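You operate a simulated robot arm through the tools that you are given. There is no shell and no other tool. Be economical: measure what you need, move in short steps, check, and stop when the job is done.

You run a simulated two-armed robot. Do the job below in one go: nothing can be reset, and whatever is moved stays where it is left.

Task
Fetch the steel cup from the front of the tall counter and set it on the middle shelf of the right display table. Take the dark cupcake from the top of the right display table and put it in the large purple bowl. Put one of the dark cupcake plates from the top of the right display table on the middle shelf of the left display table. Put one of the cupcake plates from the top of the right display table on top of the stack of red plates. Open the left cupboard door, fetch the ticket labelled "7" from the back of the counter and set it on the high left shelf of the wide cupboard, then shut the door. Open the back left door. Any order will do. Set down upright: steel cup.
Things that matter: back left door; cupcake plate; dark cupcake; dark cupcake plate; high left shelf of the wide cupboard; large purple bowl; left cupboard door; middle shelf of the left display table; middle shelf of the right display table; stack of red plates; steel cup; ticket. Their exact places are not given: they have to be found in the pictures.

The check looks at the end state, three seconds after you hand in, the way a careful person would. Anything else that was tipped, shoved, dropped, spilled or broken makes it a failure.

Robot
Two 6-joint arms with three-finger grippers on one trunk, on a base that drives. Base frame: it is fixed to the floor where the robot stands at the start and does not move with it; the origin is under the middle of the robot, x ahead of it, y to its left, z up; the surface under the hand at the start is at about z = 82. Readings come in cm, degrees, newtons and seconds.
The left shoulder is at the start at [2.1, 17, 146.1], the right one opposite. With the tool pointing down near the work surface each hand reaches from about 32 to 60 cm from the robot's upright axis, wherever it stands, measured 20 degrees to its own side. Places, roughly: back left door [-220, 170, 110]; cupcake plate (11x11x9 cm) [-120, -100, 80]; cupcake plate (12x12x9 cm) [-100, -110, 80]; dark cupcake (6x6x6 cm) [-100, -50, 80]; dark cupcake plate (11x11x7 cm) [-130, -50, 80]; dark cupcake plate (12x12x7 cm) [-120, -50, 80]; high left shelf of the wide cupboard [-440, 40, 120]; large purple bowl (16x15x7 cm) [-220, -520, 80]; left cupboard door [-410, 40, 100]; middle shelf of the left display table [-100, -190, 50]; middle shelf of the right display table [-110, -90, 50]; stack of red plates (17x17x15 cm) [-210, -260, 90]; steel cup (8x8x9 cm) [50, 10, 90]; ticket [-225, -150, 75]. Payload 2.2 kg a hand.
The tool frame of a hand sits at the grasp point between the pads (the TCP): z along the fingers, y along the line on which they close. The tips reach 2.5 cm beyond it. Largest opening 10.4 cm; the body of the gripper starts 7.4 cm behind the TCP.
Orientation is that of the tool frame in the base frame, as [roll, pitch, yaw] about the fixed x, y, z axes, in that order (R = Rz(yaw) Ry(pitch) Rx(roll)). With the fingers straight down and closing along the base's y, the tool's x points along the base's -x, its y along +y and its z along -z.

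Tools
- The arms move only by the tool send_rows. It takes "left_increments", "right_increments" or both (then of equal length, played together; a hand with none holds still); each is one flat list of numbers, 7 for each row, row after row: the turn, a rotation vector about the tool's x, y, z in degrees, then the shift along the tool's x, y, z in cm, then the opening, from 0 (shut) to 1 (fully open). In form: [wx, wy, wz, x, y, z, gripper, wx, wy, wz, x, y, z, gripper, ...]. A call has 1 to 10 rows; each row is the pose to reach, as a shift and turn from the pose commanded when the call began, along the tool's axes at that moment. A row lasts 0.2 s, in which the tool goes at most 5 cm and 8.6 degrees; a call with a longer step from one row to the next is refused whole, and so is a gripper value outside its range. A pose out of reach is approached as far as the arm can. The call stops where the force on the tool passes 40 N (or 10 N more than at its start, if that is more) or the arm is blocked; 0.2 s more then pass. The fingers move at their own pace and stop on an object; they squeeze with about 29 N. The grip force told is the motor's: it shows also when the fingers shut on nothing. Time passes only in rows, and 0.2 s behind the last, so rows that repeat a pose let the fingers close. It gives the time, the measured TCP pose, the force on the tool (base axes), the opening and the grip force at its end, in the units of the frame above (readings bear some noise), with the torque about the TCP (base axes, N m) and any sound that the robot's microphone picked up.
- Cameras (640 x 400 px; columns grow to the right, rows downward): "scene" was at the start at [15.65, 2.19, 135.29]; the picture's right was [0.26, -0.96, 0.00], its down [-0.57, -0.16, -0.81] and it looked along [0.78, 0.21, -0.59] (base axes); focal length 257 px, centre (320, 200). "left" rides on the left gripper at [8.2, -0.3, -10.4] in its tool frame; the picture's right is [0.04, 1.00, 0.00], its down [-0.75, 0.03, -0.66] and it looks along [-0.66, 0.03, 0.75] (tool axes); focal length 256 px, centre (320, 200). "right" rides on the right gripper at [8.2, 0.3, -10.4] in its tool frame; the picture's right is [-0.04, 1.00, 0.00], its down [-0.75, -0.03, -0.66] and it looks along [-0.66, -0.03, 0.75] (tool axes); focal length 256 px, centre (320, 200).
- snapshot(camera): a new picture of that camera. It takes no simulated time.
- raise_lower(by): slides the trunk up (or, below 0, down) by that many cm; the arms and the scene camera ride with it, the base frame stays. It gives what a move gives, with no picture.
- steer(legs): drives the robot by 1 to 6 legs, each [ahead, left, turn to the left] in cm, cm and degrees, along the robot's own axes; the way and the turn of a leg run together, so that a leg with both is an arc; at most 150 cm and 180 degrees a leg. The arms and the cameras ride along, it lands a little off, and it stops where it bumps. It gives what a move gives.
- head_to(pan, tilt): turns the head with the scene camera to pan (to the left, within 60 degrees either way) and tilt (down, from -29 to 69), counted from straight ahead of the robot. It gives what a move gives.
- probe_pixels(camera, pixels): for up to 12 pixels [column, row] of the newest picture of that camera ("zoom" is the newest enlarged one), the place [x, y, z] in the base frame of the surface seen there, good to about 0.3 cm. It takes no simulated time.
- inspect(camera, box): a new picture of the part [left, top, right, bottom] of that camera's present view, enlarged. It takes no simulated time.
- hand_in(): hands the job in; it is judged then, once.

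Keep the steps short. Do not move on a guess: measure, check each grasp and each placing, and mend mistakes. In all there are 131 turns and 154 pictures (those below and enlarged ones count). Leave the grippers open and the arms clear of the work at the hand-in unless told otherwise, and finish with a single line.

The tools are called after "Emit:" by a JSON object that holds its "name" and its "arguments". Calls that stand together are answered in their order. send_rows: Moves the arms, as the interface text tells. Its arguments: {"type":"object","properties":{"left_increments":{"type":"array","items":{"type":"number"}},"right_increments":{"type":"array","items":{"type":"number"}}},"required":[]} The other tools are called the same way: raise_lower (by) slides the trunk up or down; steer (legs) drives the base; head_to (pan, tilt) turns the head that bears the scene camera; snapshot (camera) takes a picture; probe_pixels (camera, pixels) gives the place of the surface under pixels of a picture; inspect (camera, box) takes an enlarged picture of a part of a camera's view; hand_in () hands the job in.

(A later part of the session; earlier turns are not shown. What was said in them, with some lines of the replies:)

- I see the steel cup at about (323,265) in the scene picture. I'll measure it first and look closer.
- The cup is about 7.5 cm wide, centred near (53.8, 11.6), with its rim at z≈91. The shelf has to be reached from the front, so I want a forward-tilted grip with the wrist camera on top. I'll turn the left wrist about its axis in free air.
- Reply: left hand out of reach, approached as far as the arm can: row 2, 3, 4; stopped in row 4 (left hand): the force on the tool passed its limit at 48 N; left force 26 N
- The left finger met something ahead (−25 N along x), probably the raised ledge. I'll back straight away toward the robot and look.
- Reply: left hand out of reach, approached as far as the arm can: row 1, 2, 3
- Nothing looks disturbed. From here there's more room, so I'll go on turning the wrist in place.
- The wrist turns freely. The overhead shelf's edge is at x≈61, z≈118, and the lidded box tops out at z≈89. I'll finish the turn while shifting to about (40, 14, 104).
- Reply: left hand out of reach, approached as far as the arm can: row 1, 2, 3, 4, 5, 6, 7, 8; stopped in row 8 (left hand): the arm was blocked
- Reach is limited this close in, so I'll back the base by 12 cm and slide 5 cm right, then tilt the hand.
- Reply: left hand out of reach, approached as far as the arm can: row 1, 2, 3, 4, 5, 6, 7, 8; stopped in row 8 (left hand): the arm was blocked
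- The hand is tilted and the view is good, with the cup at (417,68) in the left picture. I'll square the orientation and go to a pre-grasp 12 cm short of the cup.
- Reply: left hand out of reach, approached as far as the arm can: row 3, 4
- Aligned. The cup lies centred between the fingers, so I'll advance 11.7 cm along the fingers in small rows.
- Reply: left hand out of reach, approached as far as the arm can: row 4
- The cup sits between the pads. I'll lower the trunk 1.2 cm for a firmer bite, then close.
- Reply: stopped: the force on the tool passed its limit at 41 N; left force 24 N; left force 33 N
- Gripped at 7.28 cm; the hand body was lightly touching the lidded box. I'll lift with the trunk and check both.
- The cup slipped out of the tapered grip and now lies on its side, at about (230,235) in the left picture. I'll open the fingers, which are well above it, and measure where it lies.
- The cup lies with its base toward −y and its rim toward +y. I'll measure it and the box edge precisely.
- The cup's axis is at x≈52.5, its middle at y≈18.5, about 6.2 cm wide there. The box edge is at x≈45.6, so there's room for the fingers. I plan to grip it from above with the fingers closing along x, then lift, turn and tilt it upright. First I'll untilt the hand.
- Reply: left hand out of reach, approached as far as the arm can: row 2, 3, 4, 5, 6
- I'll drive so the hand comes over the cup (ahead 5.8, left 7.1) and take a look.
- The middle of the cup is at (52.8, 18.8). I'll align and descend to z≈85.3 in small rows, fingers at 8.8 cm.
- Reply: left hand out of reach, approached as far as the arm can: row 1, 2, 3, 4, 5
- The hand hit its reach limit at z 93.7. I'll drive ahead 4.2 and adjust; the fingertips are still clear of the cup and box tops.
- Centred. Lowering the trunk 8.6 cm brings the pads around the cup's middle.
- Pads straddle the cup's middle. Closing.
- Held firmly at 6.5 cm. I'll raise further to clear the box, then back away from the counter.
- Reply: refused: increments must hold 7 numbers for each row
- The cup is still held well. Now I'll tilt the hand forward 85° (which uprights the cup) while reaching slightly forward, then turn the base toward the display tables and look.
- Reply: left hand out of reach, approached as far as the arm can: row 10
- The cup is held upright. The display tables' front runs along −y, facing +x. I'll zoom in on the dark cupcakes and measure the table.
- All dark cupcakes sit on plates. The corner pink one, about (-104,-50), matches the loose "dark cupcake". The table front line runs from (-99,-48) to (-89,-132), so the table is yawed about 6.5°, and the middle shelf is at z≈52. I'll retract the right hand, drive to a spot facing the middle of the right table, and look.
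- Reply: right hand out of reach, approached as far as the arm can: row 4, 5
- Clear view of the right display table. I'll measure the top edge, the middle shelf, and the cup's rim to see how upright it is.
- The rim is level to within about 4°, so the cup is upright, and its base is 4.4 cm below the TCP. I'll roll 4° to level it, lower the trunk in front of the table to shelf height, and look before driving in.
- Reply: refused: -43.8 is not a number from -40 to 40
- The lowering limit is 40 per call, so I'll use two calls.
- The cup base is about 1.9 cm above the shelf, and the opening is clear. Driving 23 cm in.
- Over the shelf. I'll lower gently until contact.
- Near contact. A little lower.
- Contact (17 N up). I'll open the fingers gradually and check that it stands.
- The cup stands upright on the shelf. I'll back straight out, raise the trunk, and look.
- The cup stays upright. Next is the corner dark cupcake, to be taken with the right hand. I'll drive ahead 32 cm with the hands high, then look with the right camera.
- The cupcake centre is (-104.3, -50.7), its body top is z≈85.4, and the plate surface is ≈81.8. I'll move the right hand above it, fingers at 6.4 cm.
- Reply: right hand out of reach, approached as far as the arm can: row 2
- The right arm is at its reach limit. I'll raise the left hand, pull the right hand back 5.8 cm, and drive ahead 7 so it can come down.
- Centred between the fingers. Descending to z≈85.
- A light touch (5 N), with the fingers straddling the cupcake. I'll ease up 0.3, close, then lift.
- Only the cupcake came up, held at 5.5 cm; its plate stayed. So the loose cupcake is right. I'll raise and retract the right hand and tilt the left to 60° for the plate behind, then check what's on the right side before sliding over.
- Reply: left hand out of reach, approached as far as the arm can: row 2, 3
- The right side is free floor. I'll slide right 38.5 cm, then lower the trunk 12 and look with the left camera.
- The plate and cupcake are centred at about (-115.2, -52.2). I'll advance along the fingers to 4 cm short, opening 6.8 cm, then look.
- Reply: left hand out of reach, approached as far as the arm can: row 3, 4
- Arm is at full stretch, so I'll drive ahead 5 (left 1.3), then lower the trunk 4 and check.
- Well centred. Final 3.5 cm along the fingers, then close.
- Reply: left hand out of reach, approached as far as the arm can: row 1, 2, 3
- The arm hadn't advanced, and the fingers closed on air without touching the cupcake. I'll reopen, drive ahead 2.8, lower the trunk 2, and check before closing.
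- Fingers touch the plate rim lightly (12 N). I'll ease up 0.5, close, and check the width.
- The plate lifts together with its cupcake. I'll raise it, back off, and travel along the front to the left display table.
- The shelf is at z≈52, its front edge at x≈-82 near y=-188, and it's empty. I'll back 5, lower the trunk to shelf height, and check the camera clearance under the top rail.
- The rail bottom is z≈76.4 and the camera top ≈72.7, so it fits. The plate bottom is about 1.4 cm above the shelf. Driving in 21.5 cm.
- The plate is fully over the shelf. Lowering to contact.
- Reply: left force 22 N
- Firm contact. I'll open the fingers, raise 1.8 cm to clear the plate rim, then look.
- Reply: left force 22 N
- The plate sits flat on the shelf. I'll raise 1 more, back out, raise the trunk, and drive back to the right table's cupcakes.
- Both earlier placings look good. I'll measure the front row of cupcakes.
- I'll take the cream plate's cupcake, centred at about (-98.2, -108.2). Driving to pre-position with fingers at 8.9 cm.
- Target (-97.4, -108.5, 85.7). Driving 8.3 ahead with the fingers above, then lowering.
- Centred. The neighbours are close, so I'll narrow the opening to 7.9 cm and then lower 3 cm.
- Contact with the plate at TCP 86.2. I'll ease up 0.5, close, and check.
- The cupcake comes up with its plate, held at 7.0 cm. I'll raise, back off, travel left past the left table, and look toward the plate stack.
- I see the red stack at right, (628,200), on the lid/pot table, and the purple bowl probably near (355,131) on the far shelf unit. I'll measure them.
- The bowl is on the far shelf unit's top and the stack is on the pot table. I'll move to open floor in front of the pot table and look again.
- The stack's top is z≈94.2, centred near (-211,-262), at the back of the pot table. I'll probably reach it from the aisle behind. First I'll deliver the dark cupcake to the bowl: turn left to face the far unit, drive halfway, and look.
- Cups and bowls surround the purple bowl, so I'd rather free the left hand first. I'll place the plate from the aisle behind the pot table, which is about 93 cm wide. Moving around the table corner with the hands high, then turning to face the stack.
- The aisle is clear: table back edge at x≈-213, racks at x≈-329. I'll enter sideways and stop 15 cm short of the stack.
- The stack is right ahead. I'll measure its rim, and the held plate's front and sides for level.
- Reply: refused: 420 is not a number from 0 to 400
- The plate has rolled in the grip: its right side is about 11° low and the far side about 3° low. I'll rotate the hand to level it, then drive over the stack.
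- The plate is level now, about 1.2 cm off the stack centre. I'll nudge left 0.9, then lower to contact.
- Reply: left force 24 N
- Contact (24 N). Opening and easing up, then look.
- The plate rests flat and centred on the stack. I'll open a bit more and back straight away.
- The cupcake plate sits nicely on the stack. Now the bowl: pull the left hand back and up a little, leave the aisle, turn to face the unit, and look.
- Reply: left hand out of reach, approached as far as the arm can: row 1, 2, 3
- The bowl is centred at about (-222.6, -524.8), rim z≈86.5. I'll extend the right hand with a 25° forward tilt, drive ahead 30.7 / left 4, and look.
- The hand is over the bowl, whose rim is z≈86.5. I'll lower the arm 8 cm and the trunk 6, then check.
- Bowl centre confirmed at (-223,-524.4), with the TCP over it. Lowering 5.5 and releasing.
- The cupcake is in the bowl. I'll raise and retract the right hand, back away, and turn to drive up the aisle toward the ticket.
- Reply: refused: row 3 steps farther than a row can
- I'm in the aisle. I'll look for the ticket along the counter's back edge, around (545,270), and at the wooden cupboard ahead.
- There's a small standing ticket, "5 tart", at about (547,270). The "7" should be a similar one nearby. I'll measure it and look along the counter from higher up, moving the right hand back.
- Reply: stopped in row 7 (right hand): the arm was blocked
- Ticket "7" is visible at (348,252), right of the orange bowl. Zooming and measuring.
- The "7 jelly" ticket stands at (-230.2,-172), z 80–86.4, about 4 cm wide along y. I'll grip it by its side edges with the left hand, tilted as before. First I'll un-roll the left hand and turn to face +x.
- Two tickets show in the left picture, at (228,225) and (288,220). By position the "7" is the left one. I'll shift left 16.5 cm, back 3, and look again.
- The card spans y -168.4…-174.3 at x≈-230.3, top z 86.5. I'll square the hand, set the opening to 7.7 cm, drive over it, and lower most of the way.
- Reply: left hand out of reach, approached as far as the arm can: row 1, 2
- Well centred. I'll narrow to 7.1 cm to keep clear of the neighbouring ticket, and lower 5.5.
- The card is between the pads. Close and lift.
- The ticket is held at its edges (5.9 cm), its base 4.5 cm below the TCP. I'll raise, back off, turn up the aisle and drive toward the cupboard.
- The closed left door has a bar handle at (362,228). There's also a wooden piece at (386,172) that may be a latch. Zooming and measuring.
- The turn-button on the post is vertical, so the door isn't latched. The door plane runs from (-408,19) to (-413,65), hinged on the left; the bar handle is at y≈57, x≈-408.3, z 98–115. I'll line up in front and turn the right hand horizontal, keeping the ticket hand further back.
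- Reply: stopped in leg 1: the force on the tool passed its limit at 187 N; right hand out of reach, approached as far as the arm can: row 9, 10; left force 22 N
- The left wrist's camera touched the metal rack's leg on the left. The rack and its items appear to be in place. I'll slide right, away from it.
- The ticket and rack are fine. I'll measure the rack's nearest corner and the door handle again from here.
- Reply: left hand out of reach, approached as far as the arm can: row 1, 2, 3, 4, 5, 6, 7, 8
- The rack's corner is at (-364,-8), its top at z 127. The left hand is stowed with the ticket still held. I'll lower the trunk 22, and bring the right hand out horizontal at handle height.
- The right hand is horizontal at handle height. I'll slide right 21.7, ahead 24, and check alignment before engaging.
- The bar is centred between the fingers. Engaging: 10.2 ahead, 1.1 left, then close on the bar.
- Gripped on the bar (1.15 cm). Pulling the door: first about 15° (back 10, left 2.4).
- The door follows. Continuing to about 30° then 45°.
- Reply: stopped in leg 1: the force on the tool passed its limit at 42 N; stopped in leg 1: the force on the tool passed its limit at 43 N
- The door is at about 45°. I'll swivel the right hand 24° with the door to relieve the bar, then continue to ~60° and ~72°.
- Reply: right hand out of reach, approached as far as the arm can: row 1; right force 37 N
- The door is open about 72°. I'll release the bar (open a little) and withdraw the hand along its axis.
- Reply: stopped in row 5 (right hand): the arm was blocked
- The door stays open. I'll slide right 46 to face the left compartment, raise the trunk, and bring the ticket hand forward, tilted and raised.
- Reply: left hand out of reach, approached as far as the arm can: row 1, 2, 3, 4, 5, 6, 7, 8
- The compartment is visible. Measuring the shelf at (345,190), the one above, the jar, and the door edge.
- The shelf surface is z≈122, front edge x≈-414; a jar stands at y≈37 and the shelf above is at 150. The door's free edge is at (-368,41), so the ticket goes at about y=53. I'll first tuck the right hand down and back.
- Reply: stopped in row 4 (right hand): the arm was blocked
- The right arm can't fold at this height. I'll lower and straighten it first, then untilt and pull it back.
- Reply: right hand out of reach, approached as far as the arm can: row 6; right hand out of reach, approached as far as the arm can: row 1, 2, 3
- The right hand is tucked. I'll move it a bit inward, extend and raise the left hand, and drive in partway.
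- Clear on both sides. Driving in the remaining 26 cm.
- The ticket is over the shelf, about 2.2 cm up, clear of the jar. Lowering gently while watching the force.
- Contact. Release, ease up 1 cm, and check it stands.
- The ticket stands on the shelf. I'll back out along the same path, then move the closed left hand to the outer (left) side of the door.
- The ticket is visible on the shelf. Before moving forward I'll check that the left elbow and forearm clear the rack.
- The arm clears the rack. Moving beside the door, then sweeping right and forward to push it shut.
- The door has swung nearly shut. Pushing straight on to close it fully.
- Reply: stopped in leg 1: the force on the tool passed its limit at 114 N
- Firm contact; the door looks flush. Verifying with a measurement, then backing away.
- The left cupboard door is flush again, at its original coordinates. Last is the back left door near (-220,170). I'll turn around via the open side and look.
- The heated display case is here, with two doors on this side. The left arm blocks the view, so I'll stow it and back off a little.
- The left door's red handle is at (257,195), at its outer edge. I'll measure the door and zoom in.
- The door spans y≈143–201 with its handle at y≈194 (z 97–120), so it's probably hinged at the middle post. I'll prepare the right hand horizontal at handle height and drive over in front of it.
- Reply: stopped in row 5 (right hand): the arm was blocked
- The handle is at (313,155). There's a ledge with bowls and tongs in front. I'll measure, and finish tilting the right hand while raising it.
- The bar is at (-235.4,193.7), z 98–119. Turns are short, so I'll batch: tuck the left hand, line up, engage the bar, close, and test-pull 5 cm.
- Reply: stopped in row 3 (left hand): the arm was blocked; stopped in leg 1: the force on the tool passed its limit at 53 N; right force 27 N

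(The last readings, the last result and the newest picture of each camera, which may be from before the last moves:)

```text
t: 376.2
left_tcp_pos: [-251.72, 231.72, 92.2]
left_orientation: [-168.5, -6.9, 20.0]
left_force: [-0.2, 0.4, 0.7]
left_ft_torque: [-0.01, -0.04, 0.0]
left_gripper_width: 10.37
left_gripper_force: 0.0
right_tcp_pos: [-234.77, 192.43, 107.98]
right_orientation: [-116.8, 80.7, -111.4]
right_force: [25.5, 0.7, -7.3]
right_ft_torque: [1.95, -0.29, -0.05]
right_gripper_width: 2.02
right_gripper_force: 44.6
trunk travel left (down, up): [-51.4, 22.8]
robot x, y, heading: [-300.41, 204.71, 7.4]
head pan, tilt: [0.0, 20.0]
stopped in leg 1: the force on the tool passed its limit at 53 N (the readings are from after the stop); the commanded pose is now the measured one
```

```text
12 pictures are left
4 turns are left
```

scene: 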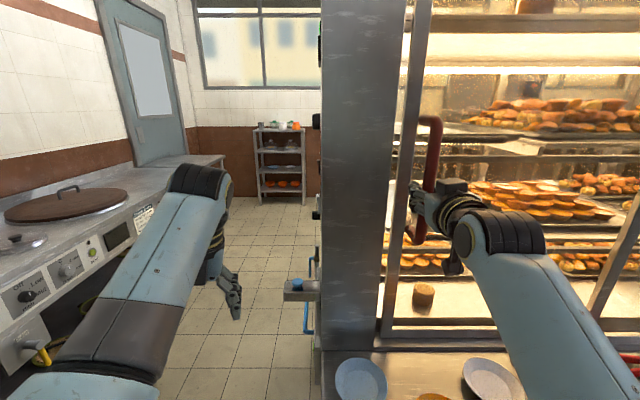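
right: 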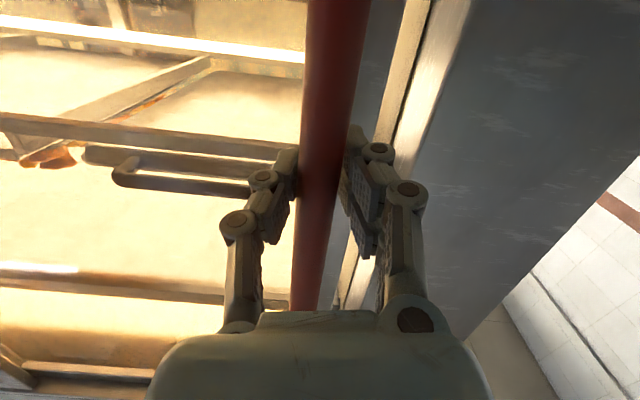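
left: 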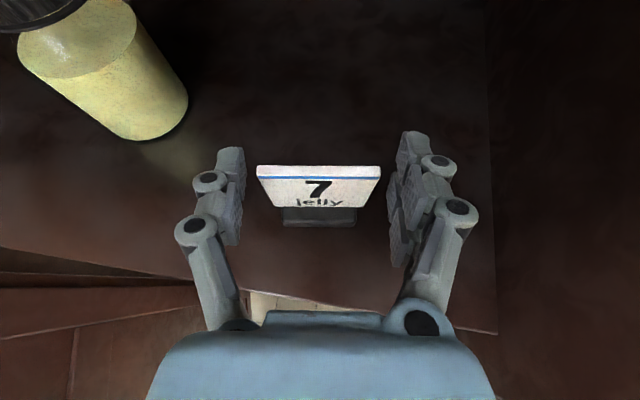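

Pulling outward doesn't move it, while closing the grip shifted the bar sideways, so this is a sliding door. I'll slide it to the right in steps.

Emit:
{"name": "steer", "arguments": {"legs": [[0.5, 0, 0]]}}

Emit:
{"name": "steer", "arguments": {"legs": [[0, -8, 0]]}}

Emit:
{"name": "steer", "arguments": {"legs": [[0, -12, 0]]}}

Emit:
{"name": "steer", "arguments": {"legs": [[0, -12, 0]]}}

Emit:
{"name": "steer", "arguments": {"legs": [[0, -10, 0]]}}

Emit:
{"name": "snapshot", "arguments": {"camera": "scene"}}

Emit:
{"name": "snapshot", "arguments": {"camera": "right"}}

```text
t: 376.9
left_tcp_pos: [-251.32, 231.8, 92.27]
left_orientation: [-168.5, -7.0, 19.8]
left_force: [0.9, -0.7, -0.3]
left_ft_torque: [0.02, -0.01, -0.01]
left_gripper_width: 10.41
left_gripper_force: 0.0
right_tcp_pos: [-234.74, 192.29, 107.89]
right_orientation: [-116.4, 80.3, -111.1]
right_force: [3.8, 3.7, -16.0]
right_ft_torque: [2.2, 0.29, 0.05]
right_gripper_width: 2.16
right_gripper_force: 44.3
trunk travel left (down, up): [-51.4, 22.8]
robot x, y, heading: [-300.14, 204.43, 7.1]
head pan, tilt: [0.0, 20.0]
```

```text
t: 378.0
left_tcp_pos: [-250.29, 224.03, 92.24]
left_orientation: [-168.5, -6.9, 19.8]
left_force: [-0.6, -1.1, -0.2]
left_ft_torque: [0.0, -0.01, 0.02]
left_gripper_width: 10.39
left_gripper_force: 0.0
right_tcp_pos: [-233.59, 184.59, 107.97]
right_orientation: [-116.7, 80.5, -111.4]
right_force: [25.5, 4.6, 3.0]
right_ft_torque: [1.58, 0.99, 0.14]
right_gripper_width: 2.21
right_gripper_force: 43.7
trunk travel left (down, up): [-51.4, 22.8]
robot x, y, heading: [-298.75, 197.35, 6.9]
head pan, tilt: [0.0, 20.0]
```

```text
t: 379.2
left_tcp_pos: [-248.78, 212.15, 92.25]
left_orientation: [-168.5, -6.9, 19.8]
left_force: [0.1, -0.8, 0.3]
left_ft_torque: [0.03, 0.0, -0.01]
left_gripper_width: 10.41
left_gripper_force: 0.1
right_tcp_pos: [-232.09, 172.86, 107.82]
right_orientation: [-116.8, 80.6, -111.3]
right_force: [27.3, 5.2, -2.2]
right_ft_torque: [1.66, -0.23, 0.05]
right_gripper_width: 2.21
right_gripper_force: 43.0
trunk travel left (down, up): [-51.4, 22.8]
robot x, y, heading: [-297.15, 185.33, 7.0]
head pan, tilt: [0.0, 20.0]
```

```text
t: 380.4
left_tcp_pos: [-247.51, 200.59, 92.17]
left_orientation: [-168.5, -6.9, 20.1]
left_force: [0.1, -0.4, -0.1]
left_ft_torque: [0.02, 0.01, 0.02]
left_gripper_width: 10.39
left_gripper_force: 0.0
right_tcp_pos: [-230.61, 161.31, 107.94]
right_orientation: [-117.0, 80.6, -111.3]
right_force: [22.4, 5.8, -3.2]
right_ft_torque: [1.76, 0.29, 0.06]
right_gripper_width: 2.24
right_gripper_force: 42.5
trunk travel left (down, up): [-51.4, 22.8]
robot x, y, heading: [-296.11, 173.09, 7.7]
head pan, tilt: [0.0, 20.0]
```

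```text
t: 381.6
left_tcp_pos: [-246.19, 190.57, 92.26]
left_orientation: [-168.6, -6.9, 20.2]
left_force: [-0.4, 0.0, 0.3]
left_ft_torque: [0.0, -0.01, 0.0]
left_gripper_width: 10.39
left_gripper_force: 0.0
right_tcp_pos: [-229.11, 151.53, 108.03]
right_orientation: [-117.2, 80.7, -111.4]
right_force: [29.4, 6.0, -0.8]
right_ft_torque: [1.56, 0.5, 0.05]
right_gripper_width: 2.28
right_gripper_force: 41.7
trunk travel left (down, up): [-51.4, 22.8]
robot x, y, heading: [-294.52, 163.3, 7.2]
head pan, tilt: [0.0, 20.0]
```

```text
11 pictures are left
```

scene: 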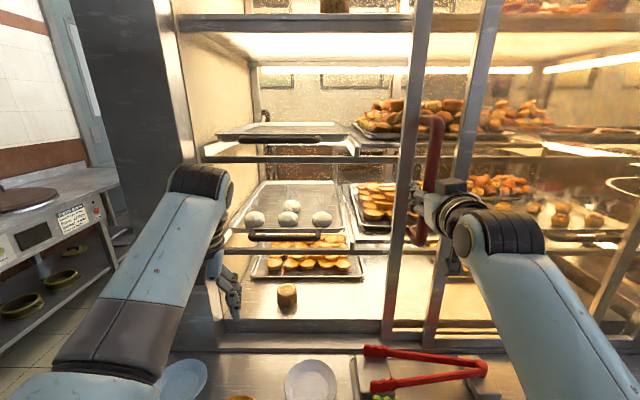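

```text
10 pictures are left
3 turns are left
```

right: 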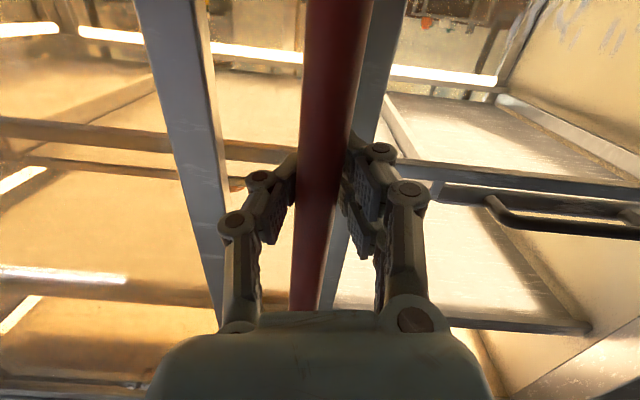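

The door slid open about 42 cm. I'll try a few more cm, then release, back away straight, open both grippers, and verify.

Emit:
{"name": "steer", "arguments": {"legs": [[0, -4, 0]]}}

Emit:
{"name": "send_rows", "arguments": {"right_increments": [0, 0, 0, 0, 0, 0, 0.4, 0, 0, 0, 0, 0, 0, 0.5, 0, 0, 0, 0, 0, 0, 0.5]}}

Emit:
{"name": "steer", "arguments": {"legs": [[-30, 0, 0]]}}

Emit:
{"name": "send_rows", "arguments": {"left_increments": [0, 0, 0, 0, 0, 0, 1, 0, 0, 0, 0, 0, 0, 1], "right_increments": [0, 0, 0, 0, 0, 0, 0.8, 0, 0, 0, 0, 0, 0, 1]}}

Emit:
{"name": "snapshot", "arguments": {"camera": "scene"}}

```text
t: 382.5
left_tcp_pos: [-245.59, 187.51, 92.24]
left_orientation: [-168.4, -6.9, 20.5]
left_force: [-0.5, -0.5, 0.4]
left_ft_torque: [-0.03, 0.0, 0.02]
left_gripper_width: 10.41
left_gripper_force: 0.1
right_tcp_pos: [-228.44, 149.06, 107.8]
right_orientation: [-122.9, 82.2, -116.3]
right_force: [30.6, 1.7, -3.9]
right_ft_torque: [2.08, 0.08, 0.09]
right_gripper_width: 2.08
right_gripper_force: 36.5
trunk travel left (down, up): [-51.4, 22.8]
robot x, y, heading: [-294.06, 160.44, 7.6]
head pan, tilt: [0.0, 20.0]
stopped in leg 1: the force on the tool passed its limit at 88 N (the readings are from after the stop); the commanded pose is now the measured one
```

```text
t: 383.3
left_tcp_pos: [-246.01, 187.61, 92.36]
left_orientation: [-168.6, -7.1, 20.4]
left_force: [0.8, 0.1, 0.0]
left_ft_torque: [-0.02, -0.03, 0.01]
left_gripper_width: 10.41
left_gripper_force: 0.0
right_tcp_pos: [-228.87, 148.87, 108.14]
right_orientation: [-120.1, 81.8, -113.7]
right_force: [-0.1, 0.6, 0.3]
right_ft_torque: [-0.05, 0.01, 0.0]
right_gripper_width: 5.2
right_gripper_force: 0.1
trunk travel left (down, up): [-51.4, 22.8]
robot x, y, heading: [-294.24, 159.91, 7.8]
head pan, tilt: [0.0, 20.0]
```

```text
t: 385.4
left_tcp_pos: [-275.95, 183.59, 92.53]
left_orientation: [-168.6, -7.1, 20.8]
left_force: [0.1, -0.4, 0.0]
left_ft_torque: [-0.01, -0.02, -0.02]
left_gripper_width: 10.39
left_gripper_force: 0.0
right_tcp_pos: [-258.82, 145.2, 108.2]
right_orientation: [-119.6, 82.0, -113.0]
right_force: [-0.3, 0.1, 0.4]
right_ft_torque: [-0.03, -0.01, -0.02]
right_gripper_width: 5.19
right_gripper_force: 0.1
trunk travel left (down, up): [-51.4, 22.8]
robot x, y, heading: [-323.91, 156.05, 7.9]
head pan, tilt: [0.0, 20.0]
```

```text
t: 386.0
left_tcp_pos: [-275.91, 183.61, 92.47]
left_orientation: [-168.6, -7.2, 20.7]
left_force: [-0.5, -0.5, -0.1]
left_ft_torque: [-0.01, 0.03, -0.01]
left_gripper_width: 10.4
left_gripper_force: 0.1
right_tcp_pos: [-258.7, 145.11, 108.14]
right_orientation: [-120.0, 81.9, -113.4]
right_force: [0.1, 0.0, -0.2]
right_ft_torque: [0.02, 0.01, -0.02]
right_gripper_width: 10.41
right_gripper_force: 0.1
trunk travel left (down, up): [-51.4, 22.8]
robot x, y, heading: [-324.17, 155.95, 8.0]
head pan, tilt: [0.0, 20.0]
```

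```text
9 pictures are left
2 turns are left
```

scene: 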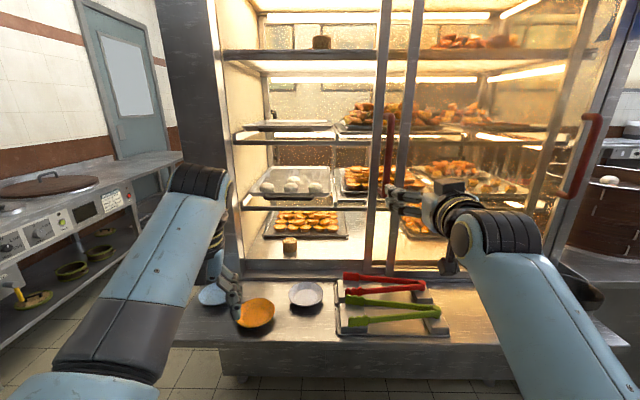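

The door is open to its stop, both grippers are open, and the arms are clear of everything. Handing in.

Emit:
{"name": "hand_in", "arguments": {}}

```text
The job is handed in.
```

All six jobs are done and the job is handed in; on the way the steel cup tipped once on the counter but now stands upright on its shelf, and the left wrist knocked the metal rack by the cupboard hard (187 N) without visibly moving anything.
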